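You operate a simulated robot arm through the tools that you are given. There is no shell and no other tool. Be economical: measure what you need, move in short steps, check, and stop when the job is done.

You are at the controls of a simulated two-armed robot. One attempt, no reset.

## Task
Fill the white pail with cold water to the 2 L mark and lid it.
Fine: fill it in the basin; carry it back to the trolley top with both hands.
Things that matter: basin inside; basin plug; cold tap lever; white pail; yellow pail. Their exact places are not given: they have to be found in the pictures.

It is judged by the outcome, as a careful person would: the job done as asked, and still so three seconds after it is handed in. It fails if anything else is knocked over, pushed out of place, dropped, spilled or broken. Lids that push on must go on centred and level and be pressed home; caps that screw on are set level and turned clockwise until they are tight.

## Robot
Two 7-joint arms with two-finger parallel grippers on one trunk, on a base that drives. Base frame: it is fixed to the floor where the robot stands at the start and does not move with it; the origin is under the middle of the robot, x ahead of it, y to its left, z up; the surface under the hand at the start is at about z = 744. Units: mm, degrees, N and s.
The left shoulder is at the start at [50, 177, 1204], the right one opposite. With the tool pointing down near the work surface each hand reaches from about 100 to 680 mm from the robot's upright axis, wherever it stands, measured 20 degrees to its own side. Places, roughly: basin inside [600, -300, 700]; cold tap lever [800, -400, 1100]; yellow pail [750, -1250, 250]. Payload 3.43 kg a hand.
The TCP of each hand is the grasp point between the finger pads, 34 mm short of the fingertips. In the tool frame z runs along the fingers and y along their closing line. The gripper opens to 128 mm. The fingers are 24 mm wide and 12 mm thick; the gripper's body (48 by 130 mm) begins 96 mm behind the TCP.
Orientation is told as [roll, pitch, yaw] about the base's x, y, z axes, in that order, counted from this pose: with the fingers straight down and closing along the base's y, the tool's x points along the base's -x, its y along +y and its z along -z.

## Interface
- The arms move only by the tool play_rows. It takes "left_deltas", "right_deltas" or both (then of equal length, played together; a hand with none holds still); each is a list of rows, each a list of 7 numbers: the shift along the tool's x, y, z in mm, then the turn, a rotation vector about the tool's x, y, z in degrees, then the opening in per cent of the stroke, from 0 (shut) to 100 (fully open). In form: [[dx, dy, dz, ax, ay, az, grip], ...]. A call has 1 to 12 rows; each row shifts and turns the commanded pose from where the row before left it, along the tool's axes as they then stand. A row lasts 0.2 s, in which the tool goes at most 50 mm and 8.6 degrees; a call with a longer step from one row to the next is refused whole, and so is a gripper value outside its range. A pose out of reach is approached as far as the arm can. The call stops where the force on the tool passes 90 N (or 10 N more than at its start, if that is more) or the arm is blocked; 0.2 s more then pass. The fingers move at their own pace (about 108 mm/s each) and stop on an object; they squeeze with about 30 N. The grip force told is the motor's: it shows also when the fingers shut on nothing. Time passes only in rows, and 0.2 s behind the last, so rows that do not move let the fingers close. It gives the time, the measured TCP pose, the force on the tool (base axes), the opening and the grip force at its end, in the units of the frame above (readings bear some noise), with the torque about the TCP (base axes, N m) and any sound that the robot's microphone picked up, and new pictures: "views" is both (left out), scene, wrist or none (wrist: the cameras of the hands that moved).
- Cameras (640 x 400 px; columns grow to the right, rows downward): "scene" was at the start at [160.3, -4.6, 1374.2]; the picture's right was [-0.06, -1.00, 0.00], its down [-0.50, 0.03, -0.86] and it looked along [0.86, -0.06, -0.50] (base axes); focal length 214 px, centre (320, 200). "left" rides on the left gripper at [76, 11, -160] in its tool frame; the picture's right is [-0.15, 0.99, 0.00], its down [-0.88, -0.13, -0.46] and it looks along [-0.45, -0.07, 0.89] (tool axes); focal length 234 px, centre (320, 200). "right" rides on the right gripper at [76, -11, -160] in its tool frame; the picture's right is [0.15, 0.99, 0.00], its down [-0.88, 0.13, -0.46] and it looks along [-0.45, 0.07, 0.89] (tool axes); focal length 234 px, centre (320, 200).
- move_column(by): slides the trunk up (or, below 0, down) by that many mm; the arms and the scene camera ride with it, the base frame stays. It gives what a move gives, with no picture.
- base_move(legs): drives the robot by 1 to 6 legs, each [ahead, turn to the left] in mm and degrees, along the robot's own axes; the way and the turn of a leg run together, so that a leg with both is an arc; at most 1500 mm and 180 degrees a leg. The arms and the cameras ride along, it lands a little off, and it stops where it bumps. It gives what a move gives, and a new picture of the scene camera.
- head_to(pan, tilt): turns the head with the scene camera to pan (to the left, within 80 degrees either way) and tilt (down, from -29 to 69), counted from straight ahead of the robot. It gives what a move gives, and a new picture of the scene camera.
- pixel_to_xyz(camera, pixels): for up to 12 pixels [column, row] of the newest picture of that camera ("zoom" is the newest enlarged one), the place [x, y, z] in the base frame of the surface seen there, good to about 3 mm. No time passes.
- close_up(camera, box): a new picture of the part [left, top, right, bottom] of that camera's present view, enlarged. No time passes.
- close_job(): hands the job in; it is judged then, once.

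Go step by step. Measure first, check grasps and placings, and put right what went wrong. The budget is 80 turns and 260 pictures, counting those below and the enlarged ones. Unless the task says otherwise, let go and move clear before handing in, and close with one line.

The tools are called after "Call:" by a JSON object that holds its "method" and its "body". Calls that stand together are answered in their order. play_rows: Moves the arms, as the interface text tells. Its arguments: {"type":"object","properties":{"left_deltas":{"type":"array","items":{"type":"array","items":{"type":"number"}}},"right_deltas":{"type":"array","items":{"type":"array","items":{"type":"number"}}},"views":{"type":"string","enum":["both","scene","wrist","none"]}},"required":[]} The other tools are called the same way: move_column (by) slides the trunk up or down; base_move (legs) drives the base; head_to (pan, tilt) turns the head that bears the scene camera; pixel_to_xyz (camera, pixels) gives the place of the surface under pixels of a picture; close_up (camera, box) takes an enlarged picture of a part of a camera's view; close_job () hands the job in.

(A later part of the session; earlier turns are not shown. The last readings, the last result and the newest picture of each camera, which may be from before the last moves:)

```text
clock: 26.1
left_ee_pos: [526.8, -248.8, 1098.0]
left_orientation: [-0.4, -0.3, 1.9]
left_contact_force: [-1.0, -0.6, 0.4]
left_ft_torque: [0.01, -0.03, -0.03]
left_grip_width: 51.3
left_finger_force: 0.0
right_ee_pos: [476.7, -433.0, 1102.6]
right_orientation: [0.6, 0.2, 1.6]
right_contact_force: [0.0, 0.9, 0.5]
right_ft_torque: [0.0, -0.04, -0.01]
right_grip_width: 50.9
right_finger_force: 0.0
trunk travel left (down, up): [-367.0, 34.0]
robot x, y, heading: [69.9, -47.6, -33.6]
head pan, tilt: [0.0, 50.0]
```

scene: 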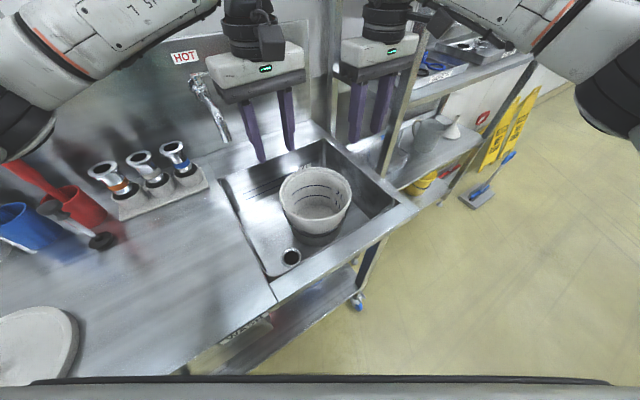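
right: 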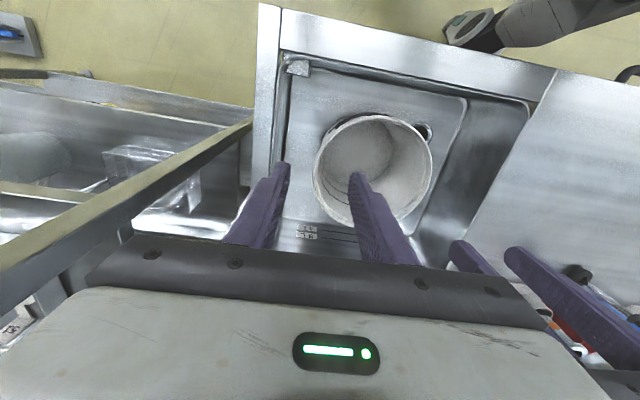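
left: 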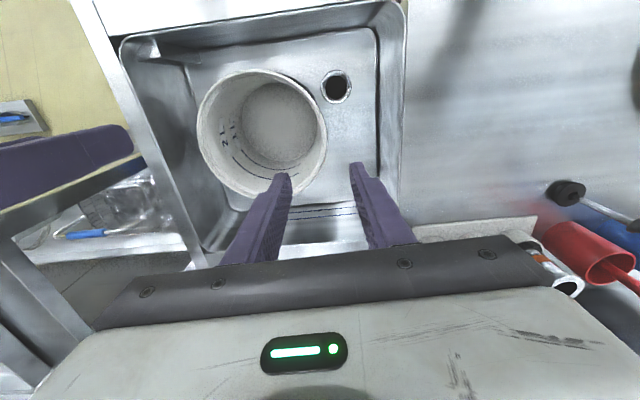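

The pail stands upright in the basin. I'll back off, shift right, and square up to the basin.

Call:
{"method": "base_move", "body": {"legs": [[-300, 0], [0, -56.5], [460, 0], [0, 90]]}}

```text
clock: 36.9
left_ee_pos: [301.8, -288.0, 1098.6]
left_orientation: [-0.6, -0.1, 32.1]
left_contact_force: [0.2, 1.0, 0.5]
left_ft_torque: [0.01, -0.01, 0.05]
left_grip_width: 51.3
left_finger_force: 0.2
right_ee_pos: [351.9, -472.1, 1100.1]
right_orientation: [0.6, 0.4, 31.7]
right_contact_force: [0.8, 0.4, 0.7]
right_ft_torque: [0.0, -0.01, 0.02]
right_grip_width: 51.1
right_finger_force: 0.1
trunk travel left (down, up): [-367.0, 34.0]
robot x, y, heading: [-194.2, -345.9, -3.2]
head pan, tilt: [0.0, 50.0]
```

scene: 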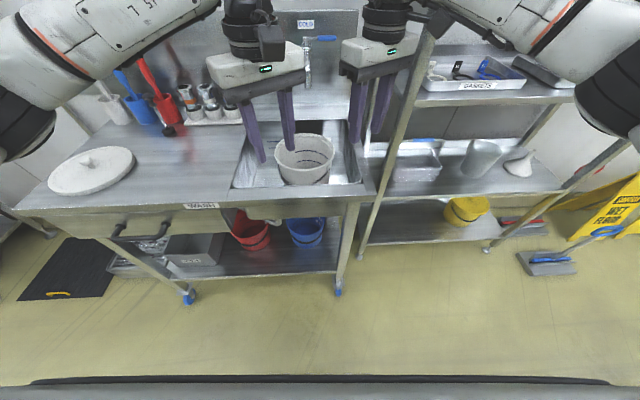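

The robot is at (-194,-346), heading −3°. The basin bench is itself on casters, so I must not push it. I'll approach 220 mm and square up.

Call:
{"method": "base_move", "body": {"legs": [[0, 3.2], [220, 0]]}}

Call:
{"method": "head_to", "body": {"pan": 0, "tilt": 40}}

```text
clock: 39.0
left_ee_pos: [518.0, -260.2, 1097.5]
left_orientation: [-0.5, -0.2, 35.5]
left_contact_force: [1.0, -0.2, 0.0]
left_ft_torque: [-0.01, 0.03, -0.02]
left_grip_width: 51.5
left_finger_force: 0.0
right_ee_pos: [578.6, -442.4, 1100.3]
right_orientation: [0.6, 0.3, 35.0]
right_contact_force: [-0.4, 0.3, 0.1]
right_ft_torque: [-0.01, 0.04, 0.01]
right_grip_width: 51.2
right_finger_force: 0.0
trunk travel left (down, up): [-367.0, 34.0]
robot x, y, heading: [27.3, -346.4, -0.0]
head pan, tilt: [0.0, 50.0]
```

scene: 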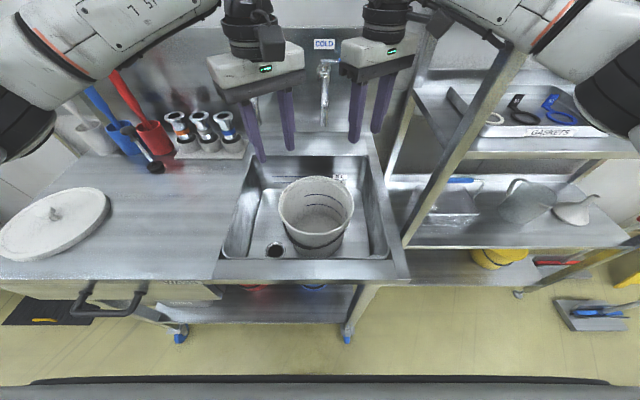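

```text
clock: 39.7
left_ee_pos: [517.5, -260.0, 1098.6]
left_orientation: [-0.5, -0.2, 35.4]
left_contact_force: [0.8, 0.4, -0.7]
left_ft_torque: [0.01, 0.0, 0.01]
left_grip_width: 51.2
left_finger_force: 0.0
right_ee_pos: [577.4, -442.1, 1100.7]
right_orientation: [0.6, 0.5, 35.3]
right_contact_force: [-0.1, 1.3, -0.4]
right_ft_torque: [0.01, 0.03, 0.02]
right_grip_width: 51.1
right_finger_force: 0.0
trunk travel left (down, up): [-367.0, 34.0]
robot x, y, heading: [27.9, -346.3, -0.2]
head pan, tilt: [0.0, 40.0]
```

scene: 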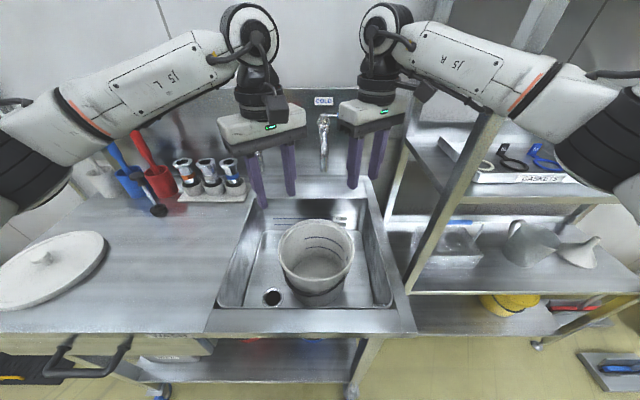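

Squared up now. I'll measure the pail rim, bail and spout from here.

Call:
{"method": "pixel_to_xyz", "body": {"camera": "scene", "pixels": [[280, 250], [354, 249], [316, 281], [318, 221], [295, 271], [340, 273], [324, 168], [324, 150], [323, 120], [318, 270]]}}

Call:
{"method": "close_up", "body": {"camera": "scene", "box": [240, 200, 400, 310]}}

```text
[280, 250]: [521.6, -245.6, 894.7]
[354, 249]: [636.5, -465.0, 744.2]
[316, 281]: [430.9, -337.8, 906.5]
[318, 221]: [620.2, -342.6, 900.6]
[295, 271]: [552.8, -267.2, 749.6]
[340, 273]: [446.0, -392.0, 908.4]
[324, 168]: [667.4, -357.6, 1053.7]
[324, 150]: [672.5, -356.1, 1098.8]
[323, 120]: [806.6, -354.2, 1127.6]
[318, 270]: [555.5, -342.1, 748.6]
```

```text
3.64 times, centred on (320, 255) of scene
```

zoom: 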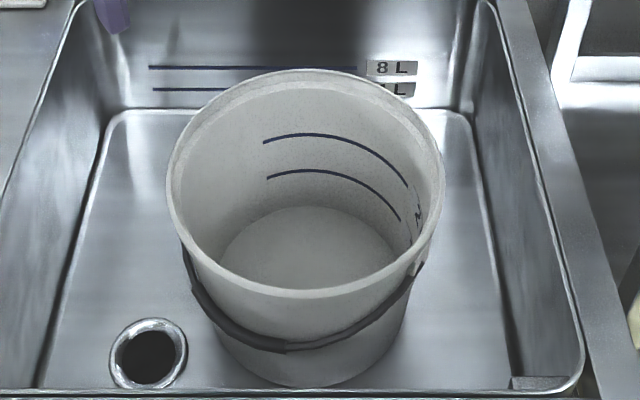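

The pail centre is at about (527,-341). I'll unwind the hand yaw to 0, position over the ±y rim points and drop to z≈990.

Call:
{"method": "play_rows", "body": {"left_deltas": [[0, 0, 0, 0, 0, 7.1, 50], [0, 0, 0, 0, 0, 7.1, 50], [0, 0, 0, 0, 0, 7.1, 50], [0, 0, 0, 0, 0, 7.1, 50], [0, 0, 0, 0, 0, 7, 50], [-9.5, 12, 0, 0, 0, 0, 50], [0, 0, 36, 0, 0, 0, 50], [0, 0, 36, 0, 0, 0, 50], [0, 0, 36, 0, 0, 0, 50], [0, 0, 0, 0, 0, 0, 50]], "right_deltas": [[0, 0, 0, 0, 0, 7.1, 50], [0, 0, 0, 0, 0, 7.1, 50], [0, 0, 0, 0, 0, 7.1, 50], [0, 0, 0, 0, 0, 7.1, 50], [25, 0, 0, 0, 0, 6.8, 50], [25, 8, 0, 0, 0, 0, 50], [0, 0, 37, 0, 0, 0, 50], [0, 0, 37, 0, 0, 0, 50], [0, 0, 36, 0, 0, 0, 50], [0, 0, 0, 0, 0, 0, 50]]}}

```text
clock: 41.9
left_ee_pos: [528.9, -249.4, 989.0]
left_orientation: [-0.3, -0.4, 0.0]
left_contact_force: [0.8, -0.5, 0.5]
left_ft_torque: [0.01, 0.0, -0.02]
left_grip_width: 64.1
left_finger_force: 0.0
right_ee_pos: [527.5, -436.3, 988.7]
right_orientation: [0.2, 0.6, -0.2]
right_contact_force: [-0.5, 0.3, 0.3]
right_ft_torque: [0.04, 0.03, 0.03]
right_grip_width: 64.0
right_finger_force: 0.0
trunk travel left (down, up): [-367.0, 34.0]
robot x, y, heading: [22.8, -349.2, 0.0]
head pan, tilt: [0.0, 40.0]
```

scene: 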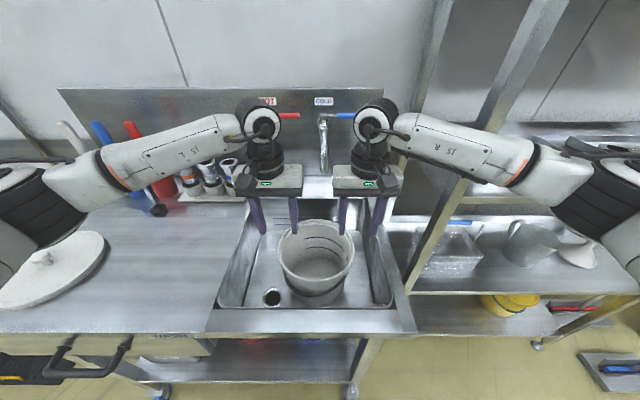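
right: 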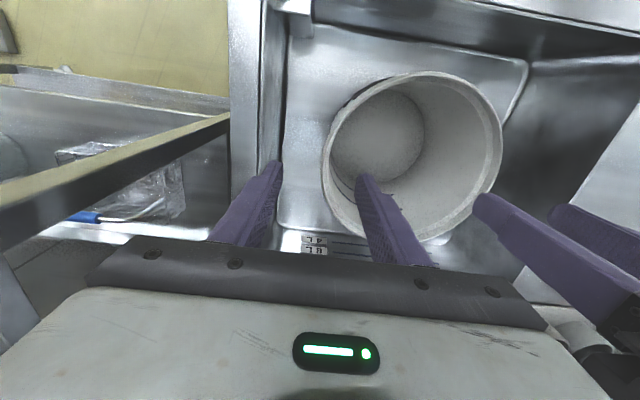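
left: 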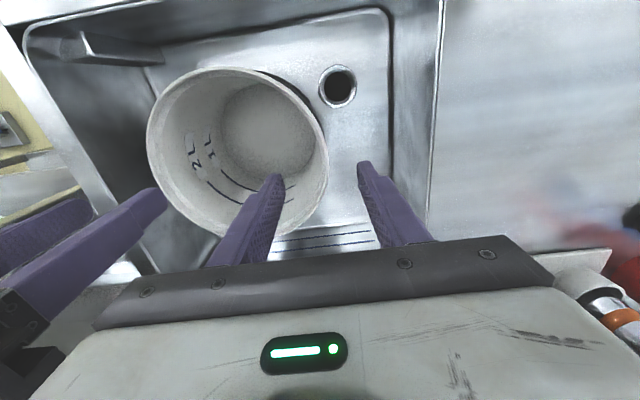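

Both hands straddle the rim, so I'll narrow the opening, descend and close.

Call:
{"method": "play_rows", "body": {"left_deltas": [[0, 0.5, 0, 0, 0, 0, 35], [0, 0, 30, 0, 0, 0, 35], [0, 0, 30, 0, 0, 0, 35], [0, 0, 28, 0, 0, 0, 35], [0, 0, 0, 0, 0, 0, 0], [0, 0, 0, 0, 0, 0, 0], [0, 0, 0, 0, 0, 0, 0]], "right_deltas": [[0, 2.5, 0, 0, 0, 0, 35], [0, 0, 30, 0, 0, 0, 35], [0, 0, 30, 0, 0, 0, 35], [0, 0, 28, 0, 0, 0, 35], [0, 0, 0, 0, 0, 0, 0], [0, 0, 0, 0, 0, 0, 0], [0, 0, 0, 0, 0, 0, 0]], "views": "scene"}}

```text
clock: 43.5
left_ee_pos: [529.8, -248.0, 901.2]
left_orientation: [-0.4, -0.4, 0.0]
left_contact_force: [1.1, -0.9, -0.9]
left_ft_torque: [-1.21, 0.2, -0.19]
left_grip_width: 12.0
left_finger_force: 30.8
right_ee_pos: [524.9, -432.0, 903.3]
right_orientation: [0.4, 0.7, -0.1]
right_contact_force: [-2.2, 1.2, -0.3]
right_ft_torque: [1.29, -0.16, 0.54]
right_grip_width: 11.8
right_finger_force: 29.6
trunk travel left (down, up): [-367.0, 34.0]
robot x, y, heading: [26.0, -346.6, -0.0]
head pan, tilt: [0.0, 40.0]
```

scene: 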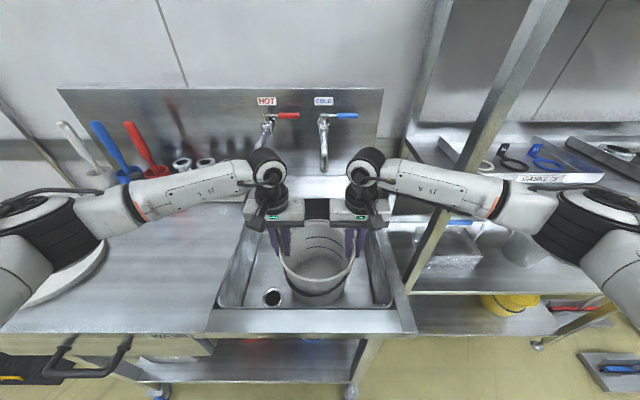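

The grips are good. I'll lift 20 mm, slide 72 mm back under the spout and 8 mm right, then set down.

Call:
{"method": "play_rows", "body": {"left_deltas": [[0, 0, -10, 0, 0, 0, 0], [0, 0, -10, 0, 0, 0, 0], [-18, -2, 0, 0, 0, 0, 0], [-18, -2, 0, 0, 0, 0, 0], [-18, -2, 0, 0, 0, 0, 0], [-18, -2, 0, 0, 0, 0, 0], [0, 0, 0, 0, 0, 0, 0]], "right_deltas": [[0, 0, -10, 0, 0, 0, 0], [0, 0, -10, 0, 0, 0, 0], [-18, -2, 0, 0, 0, 0, 0], [-18, -2, 0, 0, 0, 0, 0], [-18, -2, 0, 0, 0, 0, 0], [-18, -2, 0, 0, 0, 0, 0], [0, 0, 0, 0, 0, 0, 0]], "views": "both"}}

```text
clock: 45.1
left_ee_pos: [599.4, -258.4, 925.2]
left_orientation: [-0.4, -0.4, -0.1]
left_contact_force: [2.8, -6.5, -0.5]
left_ft_torque: [-1.35, 0.12, 0.01]
left_grip_width: 11.5
left_finger_force: 29.8
right_ee_pos: [597.4, -441.3, 923.1]
right_orientation: [0.4, 0.6, -0.1]
right_contact_force: [-2.6, 5.6, -2.0]
right_ft_torque: [1.29, -0.14, 0.51]
right_grip_width: 13.0
right_finger_force: 29.9
trunk travel left (down, up): [-367.0, 34.0]
robot x, y, heading: [26.4, -346.9, 0.1]
head pan, tilt: [0.0, 40.0]
```

scene: 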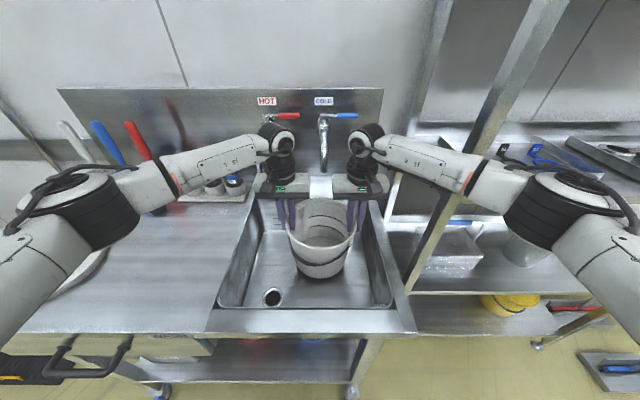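
right: 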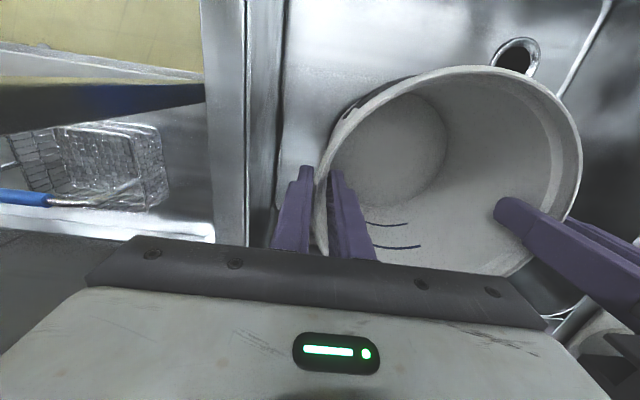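
left: 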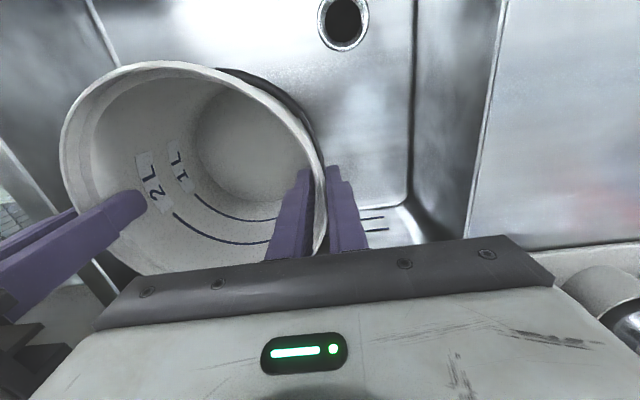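

The pail is level at about (598,-350). I'll set it down, release and rise.

Call:
{"method": "play_rows", "body": {"left_deltas": [[0, 0, 10, 0, 0, 0, 0], [0, 0, 10, 0, 0, 0, 0], [0, 0, 4, 0, 0, 0, 0], [0, 0, 0, 0, 0, 0, 0], [0, 0, 0, 0, 0, 0, 30], [0, 0, 0, 0, 0, 0, 30], [0, 0, -15, 0, 0, 0, 30], [0, 0, -25, 0, 0, 0, 30], [0, 0, -40, 0, 0, 0, 30], [0, 0, -40, 0, 0, 0, 30]], "right_deltas": [[0, 0, 10, 0, 0, 0, 0], [0, 0, 10, 0, 0, 0, 0], [0, 0, 3, 0, 0, 0, 0], [0, 0, 0, 0, 0, 0, 0], [0, 0, 0, 0, 0, 0, 30], [0, 0, 0, 0, 0, 0, 30], [0, 0, -15, 0, 0, 0, 30], [0, 0, -25, 0, 0, 0, 30], [0, 0, -40, 0, 0, 0, 30], [0, 0, -40, 0, 0, 0, 30]], "views": "scene"}}

```text
clock: 47.3
left_ee_pos: [599.8, -257.8, 1019.0]
left_orientation: [-0.3, -0.4, 0.0]
left_contact_force: [0.2, 0.3, 0.1]
left_ft_torque: [0.0, 0.0, 0.0]
left_grip_width: 38.3
left_finger_force: 0.0
right_ee_pos: [598.4, -443.0, 1020.5]
right_orientation: [0.2, 0.5, -0.1]
right_contact_force: [0.0, 0.4, 0.0]
right_ft_torque: [0.04, 0.03, 0.03]
right_grip_width: 38.5
right_finger_force: 0.1
trunk travel left (down, up): [-367.0, 34.0]
robot x, y, heading: [20.7, -349.7, 0.1]
head pan, tilt: [0.0, 40.0]
```

scene: 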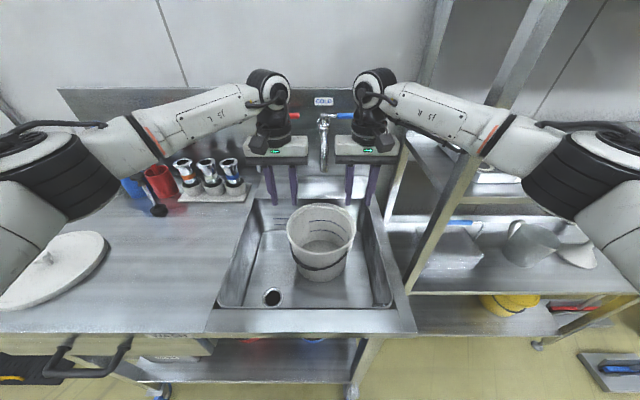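

The pail sits under the spout and both hands are clear. I'll retreat the hands and enlarge the cold tap lever to see how it works.

Call:
{"method": "play_rows", "body": {"left_deltas": [[10, 10, -25, 0, 0, 0, 30], [30, 15, -20, 0, 0, 0, 30], [40, 20, -10, 0, 0, 0, 30], [40, 20, 0, 0, 0, 0, 30]], "right_deltas": [[10, 0, -40, 0, 0, 0, 30], [20, 0, -40, 0, 0, 0, 30], [20, 0, -40, 0, 0, 0, 30], [20, 0, 0, 0, 0, 0, 30]], "views": "none"}}

Call:
{"method": "head_to", "body": {"pan": 0, "tilt": 25}}

Call:
{"method": "close_up", "body": {"camera": "scene", "box": [270, 120, 400, 210]}}

```text
clock: 48.3
left_ee_pos: [475.4, -191.4, 1072.5]
left_orientation: [-0.4, -0.6, 0.2]
left_contact_force: [0.0, -0.3, 0.2]
left_ft_torque: [0.01, 0.0, -0.03]
left_grip_width: 38.4
left_finger_force: 0.2
right_ee_pos: [528.7, -441.8, 1139.6]
right_orientation: [0.3, 0.6, -0.1]
right_contact_force: [-0.8, 0.8, 0.1]
right_ft_torque: [0.01, 0.03, -0.03]
right_grip_width: 38.3
right_finger_force: 0.0
trunk travel left (down, up): [-367.0, 34.0]
robot x, y, heading: [25.6, -346.4, 0.2]
head pan, tilt: [0.0, 40.0]
```

```text
clock: 49.1
left_ee_pos: [477.2, -192.6, 1072.2]
left_orientation: [-0.3, -0.4, 0.0]
left_contact_force: [0.2, 0.4, 0.2]
left_ft_torque: [-0.03, 0.0, 0.02]
left_grip_width: 38.3
left_finger_force: 0.1
right_ee_pos: [530.2, -442.9, 1139.7]
right_orientation: [0.2, 0.5, -0.2]
right_contact_force: [0.0, -0.9, -0.2]
right_ft_torque: [0.01, 0.0, 0.03]
right_grip_width: 38.5
right_finger_force: 0.0
trunk travel left (down, up): [-367.0, 34.0]
robot x, y, heading: [26.4, -349.9, 0.1]
head pan, tilt: [0.0, 25.0]
```

scene: 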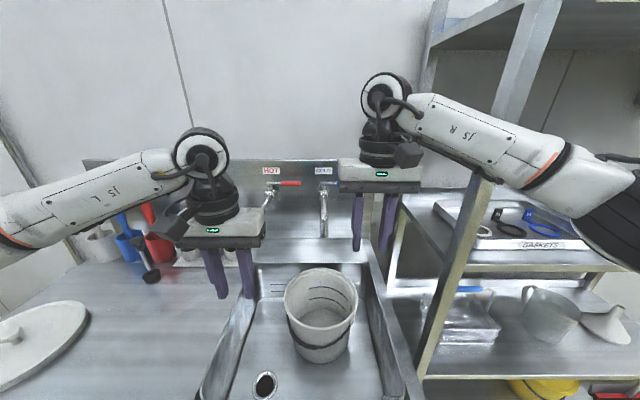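

```text
4.44 times, centred on (335, 165) of scene
```

zoom: 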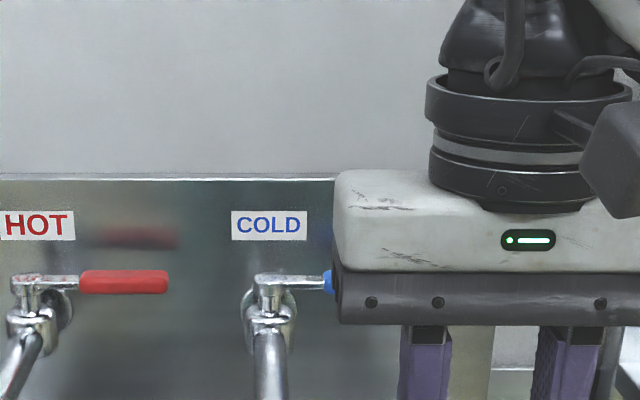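

The lever is hidden behind the right hand. I'll move that hand right and begin pitching it so the fingers point forward.

Call:
{"method": "play_rows", "body": {"right_deltas": [[20, -30, 0, 0, 0, 0, 30], [0, 0, 0, 0, -8.2, 0, 30], [0, 0, 0, 0, -8.2, 0, 30], [0, 0, 0, 0, -8.2, 0, 30], [0, 0, 0, 0, -8.2, 0, 30], [0, 0, 0, 0, -8.2, 0, 30], [0, 0, 0, 0, -8.2, 0, 30], [0, 0, 0, 0, -8.2, 0, 30], [0, 0, 0, 0, -8.2, 0, 30], [0, 0, 0, 0, -8.2, 0, 30], [0, 0, 0, 0, -8.2, 0, 30], [0, 0, 0, 0, -8, 0, 30]], "views": "both"}}

Call:
{"method": "close_up", "body": {"camera": "right", "box": [0, 0, 640, 400]}}

```text
clock: 51.7
left_ee_pos: [477.1, -190.9, 1072.6]
left_orientation: [-0.3, -0.4, 0.0]
left_contact_force: [0.2, -0.5, 0.2]
left_ft_torque: [0.05, 0.04, 0.0]
left_grip_width: 38.4
left_finger_force: 0.1
right_ee_pos: [509.1, -473.7, 1141.7]
right_orientation: [29.2, -89.3, -29.4]
right_contact_force: [-0.4, -0.3, -0.1]
right_ft_torque: [-0.01, -0.04, 0.03]
right_grip_width: 38.5
right_finger_force: 0.1
trunk travel left (down, up): [-367.0, 34.0]
robot x, y, heading: [22.2, -345.1, 0.2]
head pan, tilt: [0.0, 25.0]
```

scene: 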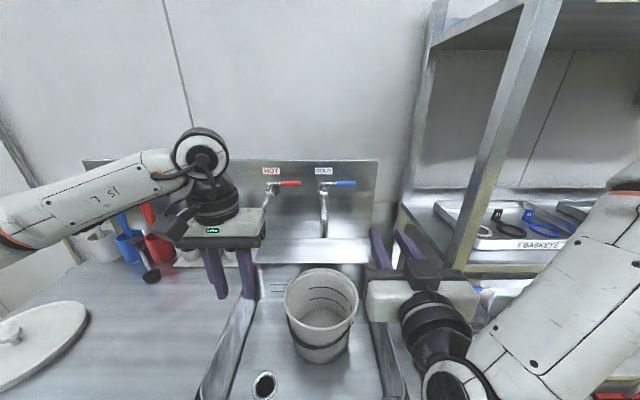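
right: 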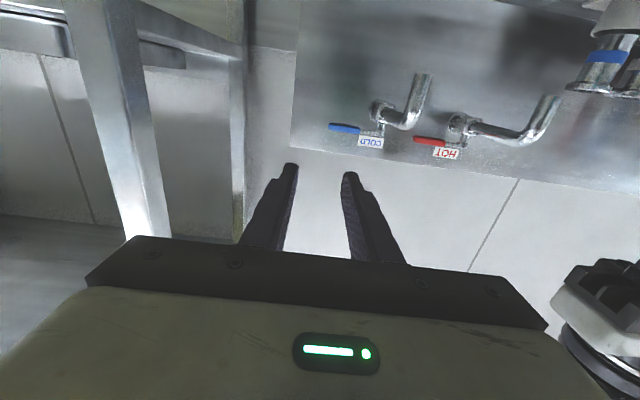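

```text
1.00 times, centred on (320, 200) of right (not enlarged: the box is as wide or as high as the picture)
```

zoom: 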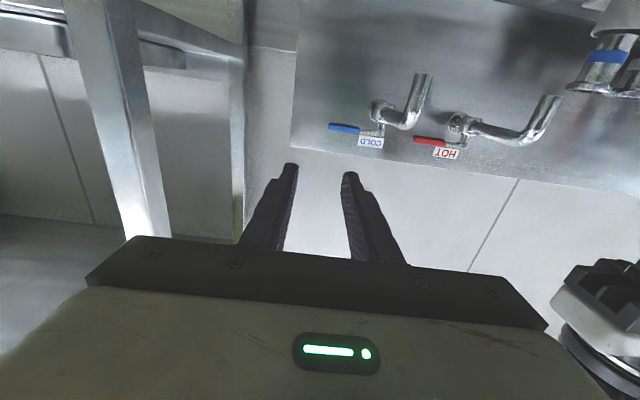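

The fingers now point forward, and the lever is visible in both cameras. I'll enlarge it and measure it.

Call:
{"method": "close_up", "body": {"camera": "scene", "box": [300, 155, 380, 215]}}

Call:
{"method": "close_up", "body": {"camera": "right", "box": [310, 60, 470, 170]}}

Call:
{"method": "pixel_to_xyz", "body": {"camera": "scene", "pixels": [[337, 183], [345, 183], [353, 183], [329, 184], [323, 185], [324, 192], [355, 188], [365, 195], [324, 230], [272, 186]]}}

Call:
{"method": "pixel_to_xyz", "body": {"camera": "right", "pixels": [[332, 127], [345, 129], [357, 130], [368, 133], [380, 124], [385, 110], [416, 80], [330, 120]]}}

```text
6.67 times, centred on (340, 185) of scene
```

zoom: 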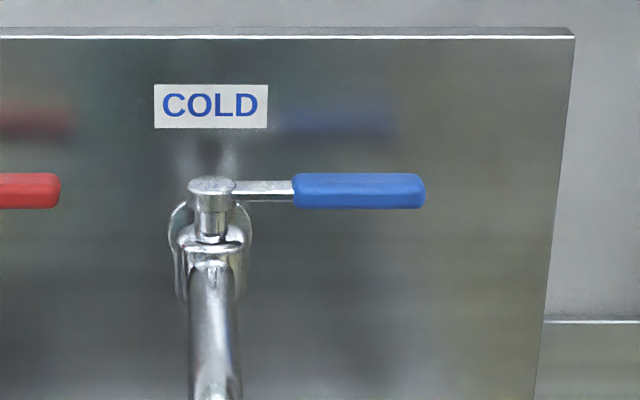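

```text
3.64 times, centred on (390, 115) of right
```

zoom: 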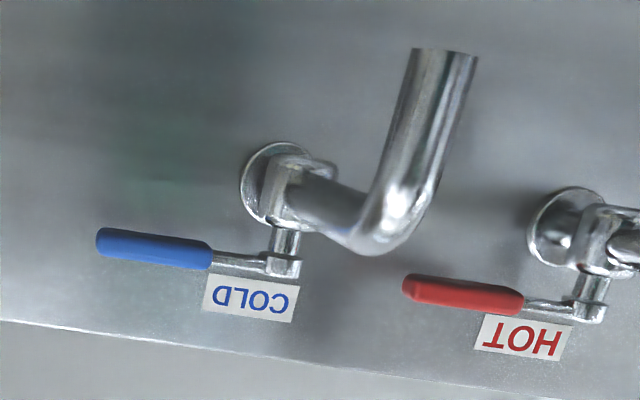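

```text
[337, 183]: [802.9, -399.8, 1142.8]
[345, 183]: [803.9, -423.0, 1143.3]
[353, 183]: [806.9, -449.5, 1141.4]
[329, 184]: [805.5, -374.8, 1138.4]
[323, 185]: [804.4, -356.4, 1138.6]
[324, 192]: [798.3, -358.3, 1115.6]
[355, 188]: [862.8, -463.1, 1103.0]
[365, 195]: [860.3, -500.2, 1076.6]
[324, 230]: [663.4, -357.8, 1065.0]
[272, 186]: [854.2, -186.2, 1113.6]
```

```text
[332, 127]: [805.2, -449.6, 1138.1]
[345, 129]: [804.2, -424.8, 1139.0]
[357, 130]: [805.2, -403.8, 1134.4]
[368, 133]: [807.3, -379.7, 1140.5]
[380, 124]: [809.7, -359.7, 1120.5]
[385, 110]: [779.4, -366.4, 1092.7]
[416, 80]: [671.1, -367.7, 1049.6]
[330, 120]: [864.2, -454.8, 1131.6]
```

The lever pivots on a vertical stem at about (808,-357), with its blue grip at y −388…−452, z≈1139. I'll roll the right hand 90° so the fingers close vertically on the handle.

Call:
{"method": "play_rows", "body": {"right_deltas": [[0, 0, 0, 0, 0, -8.2, 30], [0, 0, 0, 0, 0, -8.2, 30], [0, 0, 0, 0, 0, -8.2, 30], [0, 0, 0, 0, 0, -8.2, 30], [0, 0, 0, 0, 0, -8.2, 30], [0, 0, 0, 0, 0, -8.2, 30], [0, 0, 0, 0, 0, -8.2, 30], [0, 0, 0, 0, 0, -8.2, 30], [0, 0, 0, 0, 0, -8.2, 30], [0, 0, 0, 0, 0, -8.2, 30], [0, 0, 0, 0, 0, -8, 30]], "views": "both"}}

```text
clock: 54.1
left_ee_pos: [476.9, -192.0, 1072.8]
left_orientation: [-0.1, -0.3, 0.0]
left_contact_force: [-0.3, -1.0, -0.3]
left_ft_torque: [-0.01, 0.0, 0.03]
left_grip_width: 38.3
left_finger_force: 0.2
right_ee_pos: [510.7, -472.5, 1141.0]
right_orientation: [-89.4, -0.1, 89.7]
right_contact_force: [0.0, -0.5, 0.2]
right_ft_torque: [0.0, 0.0, 0.0]
right_grip_width: 38.6
right_finger_force: 0.1
trunk travel left (down, up): [-367.0, 34.0]
robot x, y, heading: [25.7, -348.1, 0.0]
head pan, tilt: [0.0, 25.0]
```

scene: 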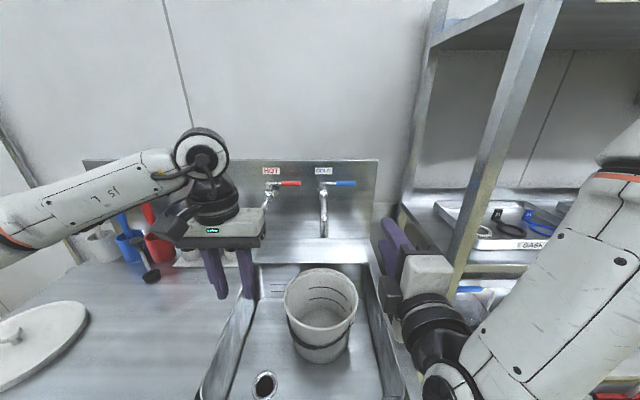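
right: 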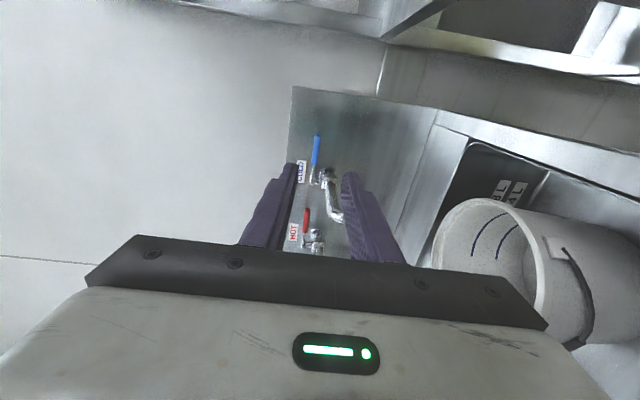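

The hand is forward with vertical closing. I'll advance to x≈730 in front of the handle.

Call:
{"method": "play_rows", "body": {"right_deltas": [[-8, 0.4, 44, 0, 0, 0, 35], [-8, 0.4, 44, 0, 0, 0, 35], [-8, 0.4, 44, 0, 0, 0, 35], [-8, 0.4, 44, 0, 0, 0, 35], [-8, 0.4, 44, 0, 0, 0, 35], [0, 0, 0, 0, 0, 0, 35]], "views": "both"}}

```text
clock: 55.5
left_ee_pos: [476.8, -192.4, 1073.2]
left_orientation: [-0.3, -0.4, 0.0]
left_contact_force: [0.3, -0.6, 0.0]
left_ft_torque: [-0.02, 0.0, -0.02]
left_grip_width: 38.4
left_finger_force: 0.1
right_ee_pos: [731.5, -431.1, 1136.0]
right_orientation: [-89.4, -0.3, 89.9]
right_contact_force: [-0.5, 0.8, -0.2]
right_ft_torque: [0.0, 0.01, -0.01]
right_grip_width: 45.0
right_finger_force: 0.1
trunk travel left (down, up): [-367.0, 34.0]
robot x, y, heading: [27.5, -349.2, 0.1]
head pan, tilt: [0.0, 25.0]
```

scene: 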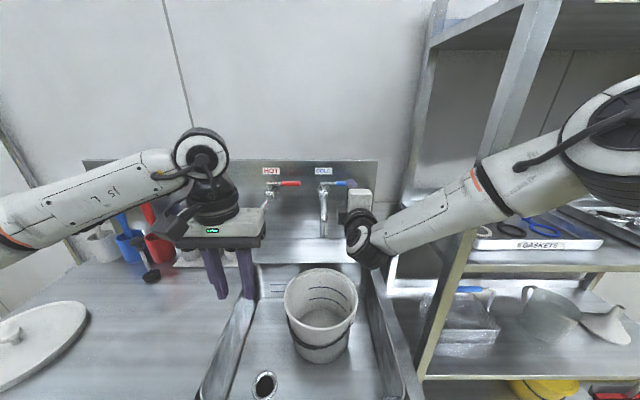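
right: 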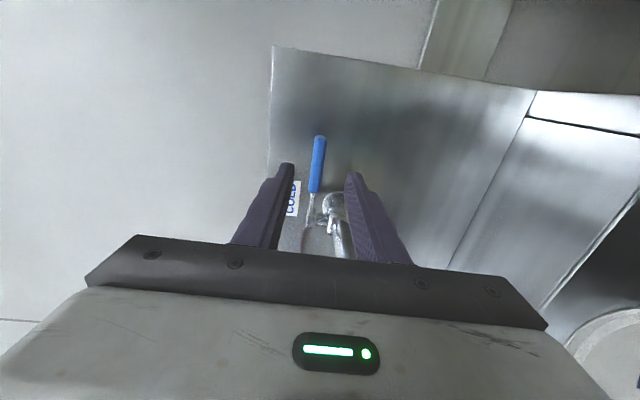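

The handle lies centred between the fingers. I'll check the forearm's clearance to the shelf post before the last 73 mm.

Call:
{"method": "pixel_to_xyz", "body": {"camera": "scene", "pixels": [[460, 205], [500, 180], [540, 165], [480, 235], [505, 120], [600, 130], [465, 240], [530, 60]]}}

Call:
{"method": "pixel_to_xyz", "body": {"camera": "right", "pixels": [[319, 140], [316, 160], [315, 185], [312, 195]]}}

```text
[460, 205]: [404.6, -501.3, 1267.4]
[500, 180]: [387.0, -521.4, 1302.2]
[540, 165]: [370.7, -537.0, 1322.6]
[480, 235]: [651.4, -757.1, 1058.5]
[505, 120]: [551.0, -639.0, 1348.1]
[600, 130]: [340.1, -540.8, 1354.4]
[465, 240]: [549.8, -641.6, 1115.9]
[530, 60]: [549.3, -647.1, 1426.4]
```

```text
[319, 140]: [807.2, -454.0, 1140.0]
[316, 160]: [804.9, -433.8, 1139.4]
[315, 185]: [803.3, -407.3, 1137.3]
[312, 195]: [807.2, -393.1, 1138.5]
```

Clearance is good. I'll advance onto the handle and close.

Call:
{"method": "play_rows", "body": {"right_deltas": [[0, -3, 25, 0, 0, 0, 35], [0, 0, 25, 0, 0, 0, 35], [0, 0, 24, 0, 0, 0, 35], [0, 0, 0, 0, 0, 0, 35], [0, 0, 0, 0, 0, 0, 0], [0, 0, 0, 0, 0, 0, 0]], "views": "both"}}

```text
clock: 56.9
left_ee_pos: [476.4, -191.9, 1072.2]
left_orientation: [-0.3, -0.4, -0.1]
left_contact_force: [0.2, 0.6, -0.1]
left_ft_torque: [0.03, -0.01, 0.05]
left_grip_width: 38.4
left_finger_force: 0.0
right_ee_pos: [804.9, -432.6, 1139.9]
right_orientation: [-89.3, -0.1, 89.9]
right_contact_force: [-3.5, -0.6, -6.1]
right_ft_torque: [-0.81, -0.88, 0.24]
right_grip_width: 12.5
right_finger_force: 45.3
trunk travel left (down, up): [-367.0, 34.0]
robot x, y, heading: [24.5, -348.0, 0.1]
head pan, tilt: [0.0, 25.0]
```

scene: 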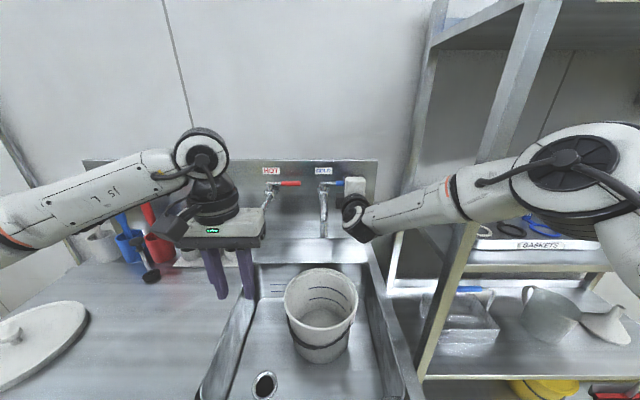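
right: 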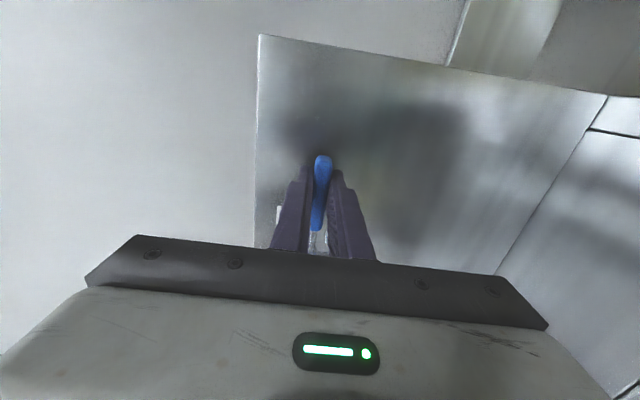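

The handle is gripped. I'll swing the lever about 30° toward me along its arc and watch and listen for water.

Call:
{"method": "play_rows", "body": {"right_deltas": [[-1.1, 0, -10, 0, 0, 0, 0], [-3.5, 0, -12.8, 0, 0, 0, 0], [-5.5, 0, -11.9, 0, 0, 0, 0]], "views": "scene"}}

Call:
{"method": "close_up", "body": {"camera": "scene", "box": [260, 160, 400, 370]}}

```text
clock: 57.7
left_ee_pos: [479.2, -193.7, 1071.8]
left_orientation: [-0.3, -0.4, -0.1]
left_contact_force: [-0.1, -0.6, 0.1]
left_ft_torque: [-0.01, -0.03, -0.03]
left_grip_width: 38.6
left_finger_force: 0.1
right_ee_pos: [772.4, -427.6, 1137.9]
right_orientation: [-89.3, -0.3, 89.4]
right_contact_force: [13.3, -8.5, -5.5]
right_ft_torque: [-1.1, -0.62, -1.25]
right_grip_width: 12.3
right_finger_force: 44.5
trunk travel left (down, up): [-367.0, 34.0]
robot x, y, heading: [23.5, -345.7, -0.1]
head pan, tilt: [0.0, 25.0]
```

scene: 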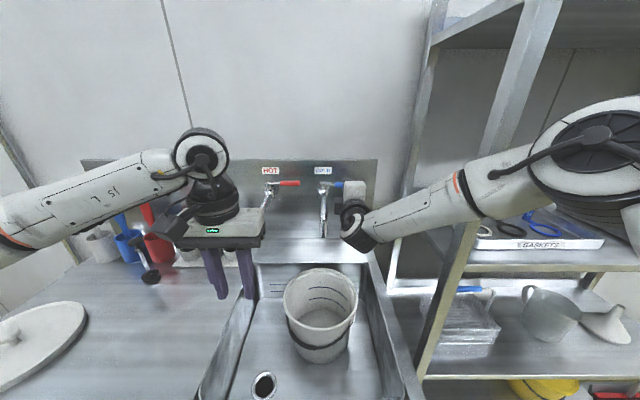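

```text
1.90 times, centred on (330, 265) of scene
```

zoom: 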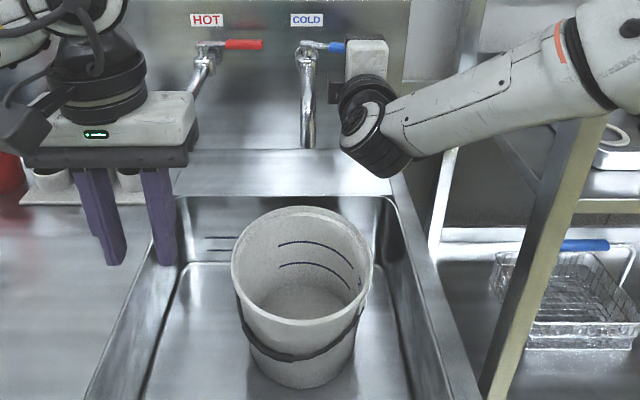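

The lever is turning freely against mild resistance, but no water is visible yet. I'll continue to about 50°.

Call:
{"method": "play_rows", "body": {"right_deltas": [[-7.6, 0, -10.8, 0, 0, 0, 0], [-9.3, 0, -9.3, 0, 0, 0, 0]], "views": "scene"}}

Call:
{"method": "close_up", "body": {"camera": "scene", "box": [260, 160, 400, 370]}}

```text
clock: 58.3
left_ee_pos: [477.2, -194.1, 1073.1]
left_orientation: [-0.2, -0.3, -0.1]
left_contact_force: [-0.3, -0.4, -0.5]
left_ft_torque: [0.01, -0.01, -0.03]
left_grip_width: 38.6
left_finger_force: 0.0
right_ee_pos: [752.6, -414.2, 1138.9]
right_orientation: [-89.2, -0.5, 89.4]
right_contact_force: [7.4, -17.2, -4.1]
right_ft_torque: [-0.33, -0.28, -1.45]
right_grip_width: 12.8
right_finger_force: 45.2
trunk travel left (down, up): [-367.0, 34.0]
robot x, y, heading: [25.6, -346.6, -0.4]
head pan, tilt: [0.0, 25.0]
```

scene: 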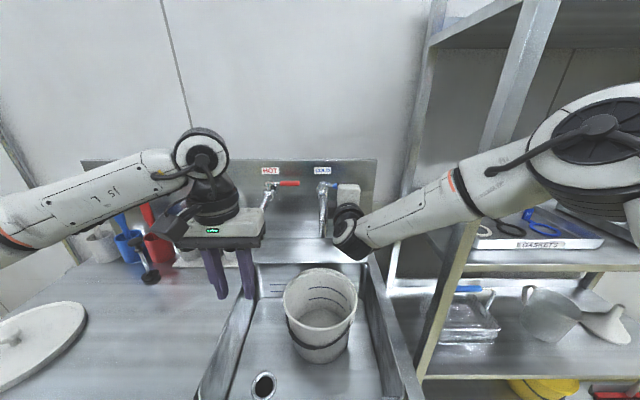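

```text
1.90 times, centred on (330, 265) of scene
```

zoom: 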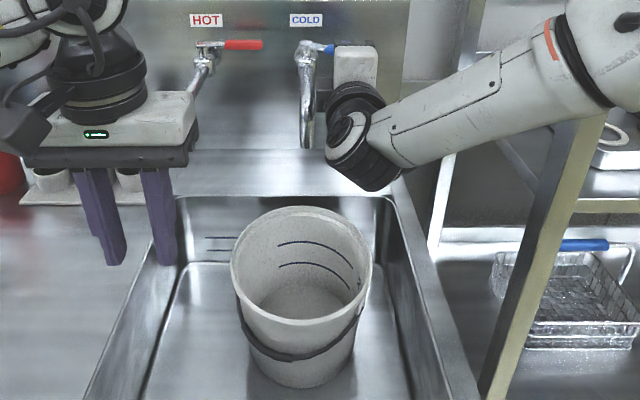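

No stream or sound yet, so I'll enlarge the lever and spout.

Call:
{"method": "close_up", "body": {"camera": "scene", "box": [290, 160, 370, 245]}}

Call:
{"method": "close_up", "body": {"camera": "right", "box": [200, 100, 440, 260]}}

```text
4.71 times, centred on (330, 202) of scene
```

zoom: 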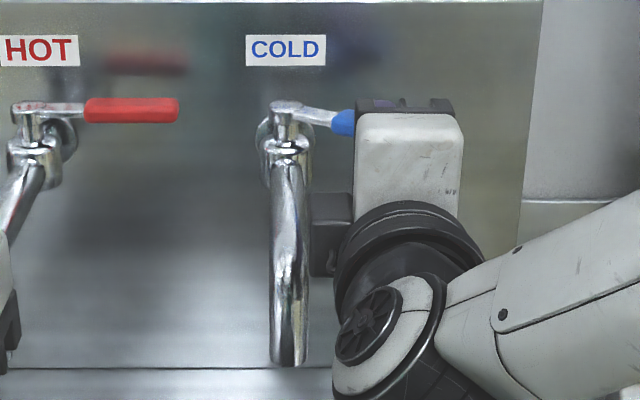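

```text
2.50 times, centred on (320, 180) of right
```

zoom: 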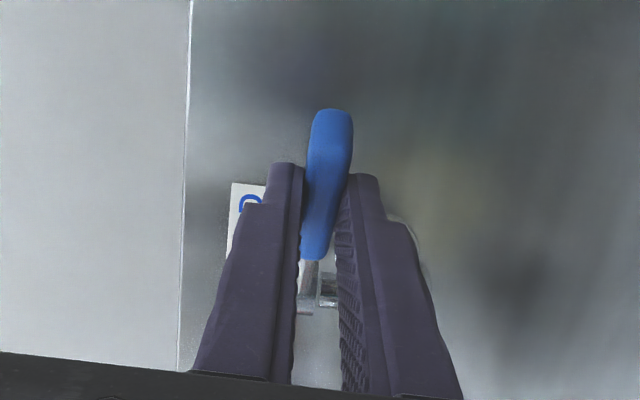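

The lever has turned about 45°. A dark block on the hand is close to the spout, so I'll measure it before going further.

Call:
{"method": "pixel_to_xyz", "body": {"camera": "zoom", "pixels": [[320, 190], [330, 240]]}}

Call:
{"method": "pixel_to_xyz", "body": {"camera": "scene", "pixels": [[331, 205], [331, 214], [326, 205], [324, 230], [337, 185], [341, 190], [333, 186]]}}

```text
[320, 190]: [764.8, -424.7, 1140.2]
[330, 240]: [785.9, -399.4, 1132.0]
```

```text
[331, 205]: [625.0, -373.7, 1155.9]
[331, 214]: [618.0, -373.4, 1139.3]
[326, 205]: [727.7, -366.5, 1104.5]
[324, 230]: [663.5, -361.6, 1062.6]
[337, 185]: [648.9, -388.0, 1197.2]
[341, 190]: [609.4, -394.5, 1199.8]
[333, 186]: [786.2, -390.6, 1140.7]
```

The block is 30 mm in front of the spout, so it's clear. I'll yaw the hand slightly away from the spout and continue to about 70°.

Call:
{"method": "play_rows", "body": {"right_deltas": [[-10.8, 0, -7.6, 0, -8, 0, 0], [-12.5, 0, -3.8, 0, 0, 0, 0]], "views": "scene"}}

Call:
{"method": "close_up", "body": {"camera": "scene", "box": [250, 160, 410, 370]}}

```text
clock: 58.9
left_ee_pos: [475.7, -188.8, 1074.3]
left_orientation: [-0.6, -0.5, 0.2]
left_contact_force: [-0.8, -0.2, 0.8]
left_ft_torque: [-0.08, 0.0, 0.02]
left_grip_width: 38.5
left_finger_force: 0.1
right_ee_pos: [732.9, -354.7, 1160.0]
right_orientation: [-89.8, -0.2, 98.3]
right_contact_force: [-0.4, 0.4, 0.4]
right_ft_torque: [-0.04, 0.02, -0.11]
right_grip_width: 0.1
right_finger_force: 33.1
right hand out of reach, approached as far as the arm can: row 1
trunk travel left (down, up): [-367.0, 34.0]
robot x, y, heading: [27.1, -348.6, 0.1]
head pan, tilt: [0.0, 25.0]
```

scene: 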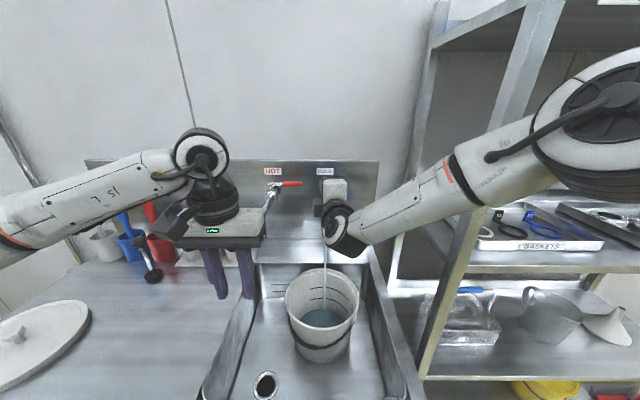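

```text
1.90 times, centred on (330, 265) of scene
```

zoom: 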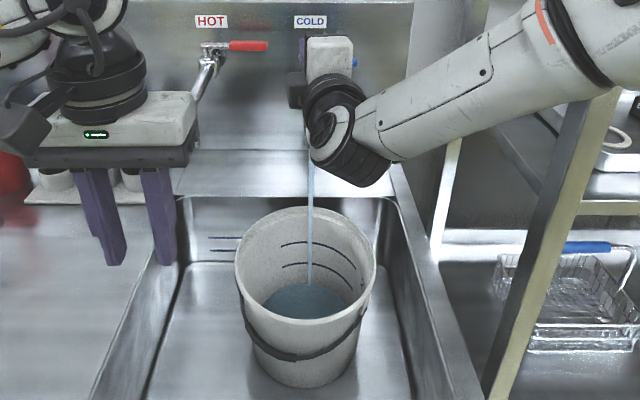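

Water is running, but the hand slipped off the lever to (733,-355,1160). No time passes while I look, so I'll inspect the lever and the level.

Call:
{"method": "close_up", "body": {"camera": "scene", "box": [280, 260, 370, 320]}}

Call:
{"method": "close_up", "body": {"camera": "right", "box": [160, 60, 560, 310]}}

Call:
{"method": "pixel_to_xyz", "body": {"camera": "zoom", "pixels": [[320, 200]]}}

Call:
{"method": "close_up", "body": {"camera": "scene", "box": [300, 160, 370, 220]}}

Call:
{"method": "pixel_to_xyz", "body": {"camera": "scene", "pixels": [[348, 184], [347, 186], [320, 317], [325, 319], [325, 284], [320, 298]]}}

```text
6.67 times, centred on (325, 290) of scene
```

zoom: 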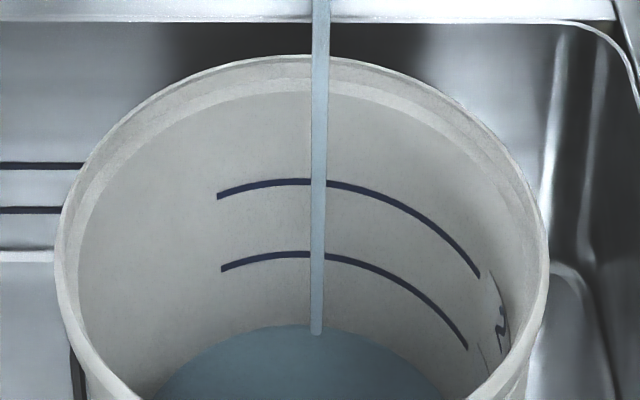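

```text
1.60 times, centred on (360, 185) of right
```

zoom: 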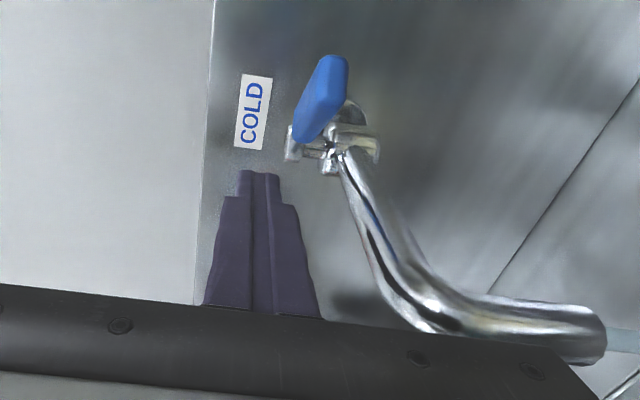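

```text
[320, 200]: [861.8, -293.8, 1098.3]
```

```text
6.67 times, centred on (335, 190) of scene
```

zoom: 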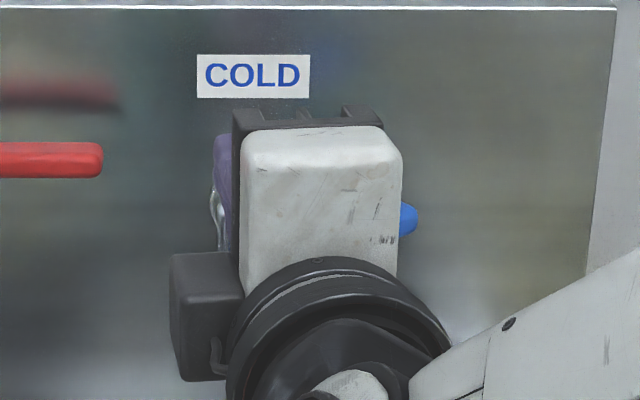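

```text
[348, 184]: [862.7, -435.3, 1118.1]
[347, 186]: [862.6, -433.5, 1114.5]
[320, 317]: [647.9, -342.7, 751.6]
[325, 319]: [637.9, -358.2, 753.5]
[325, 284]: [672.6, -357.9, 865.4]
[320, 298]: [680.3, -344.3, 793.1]
```

Water is just a thin film so far. I'll measure the lever handle in the right camera so I can get back to it.

Call:
{"method": "pixel_to_xyz", "body": {"camera": "right", "pixels": [[364, 100], [361, 115], [352, 135], [348, 145], [345, 150]]}}

```text
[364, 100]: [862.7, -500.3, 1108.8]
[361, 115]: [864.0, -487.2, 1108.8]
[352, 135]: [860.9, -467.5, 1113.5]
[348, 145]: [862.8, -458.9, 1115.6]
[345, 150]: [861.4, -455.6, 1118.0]
```

Call:
{"method": "close_up", "body": {"camera": "right", "box": [240, 60, 480, 210]}}

Call:
{"method": "pixel_to_xyz", "body": {"camera": "zoom", "pixels": [[338, 60], [334, 95], [325, 125], [310, 165], [295, 195], [285, 210], [340, 230]]}}

```text
2.67 times, centred on (360, 135) of right
```

zoom: 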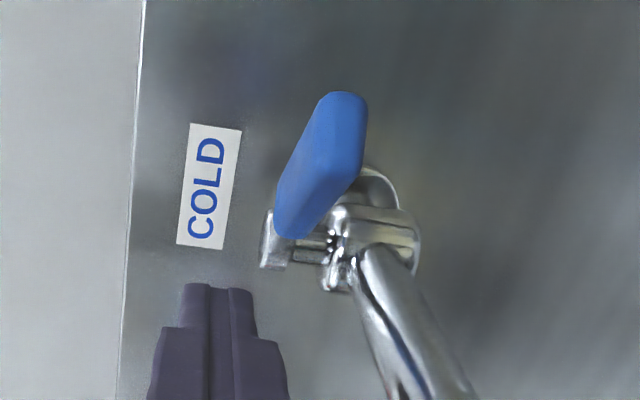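

```text
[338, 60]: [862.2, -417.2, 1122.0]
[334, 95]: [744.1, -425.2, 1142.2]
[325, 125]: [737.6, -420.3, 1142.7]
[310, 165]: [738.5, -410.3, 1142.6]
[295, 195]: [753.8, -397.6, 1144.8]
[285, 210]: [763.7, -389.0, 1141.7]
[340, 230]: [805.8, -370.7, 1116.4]
```

The lever handle sits at about 46° with its end at (740,-423), and the stream is running. I'll place closed fingertips just on the spout side of the handle, at handle height, ready to push it shut, and see the flow rate.

Call:
{"method": "play_rows", "body": {"right_deltas": [[7, 10, -11.6, 0, 0, 0, 0], [7, 10, -11.6, 0, 0, 0, 0], [0, 0, 0, 0, 0, 0, 0]], "views": "both"}}

Call:
{"method": "close_up", "body": {"camera": "scene", "box": [280, 260, 370, 320]}}

```text
clock: 59.7
left_ee_pos: [477.0, -192.2, 1072.2]
left_orientation: [-0.3, -0.4, 0.0]
left_contact_force: [0.0, 0.6, 0.6]
left_ft_torque: [-0.03, 0.03, 0.02]
left_grip_width: 38.6
left_finger_force: 0.1
right_ee_pos: [710.3, -366.3, 1143.0]
right_orientation: [-89.2, -0.3, 97.6]
right_contact_force: [-0.3, 0.9, 0.0]
right_ft_torque: [-0.02, 0.0, 0.0]
right_grip_width: 0.0
right_finger_force: 32.9
right hand out of reach, approached as far as the arm can: row 1, 2
trunk travel left (down, up): [-367.0, 34.0]
robot x, y, heading: [25.4, -348.5, 0.1]
head pan, tilt: [0.0, 25.0]
```

scene: 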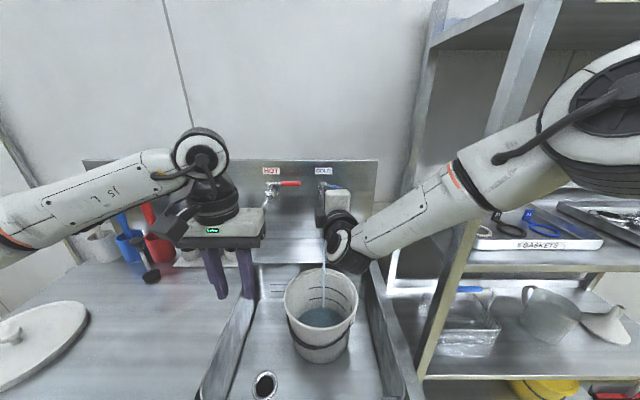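
right: 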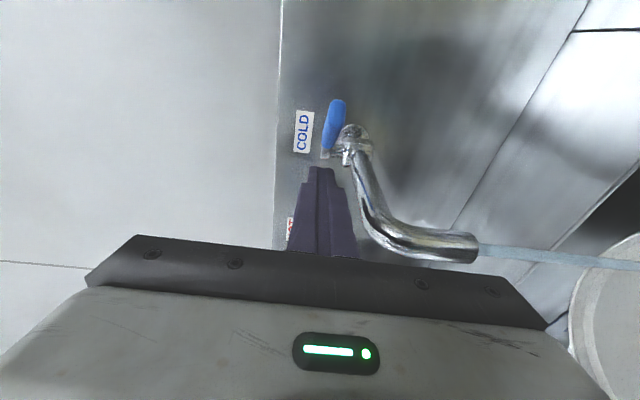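

```text
6.67 times, centred on (325, 290) of scene
```

zoom: 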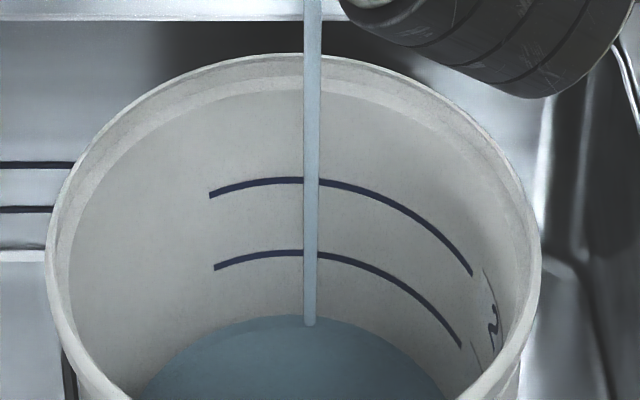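

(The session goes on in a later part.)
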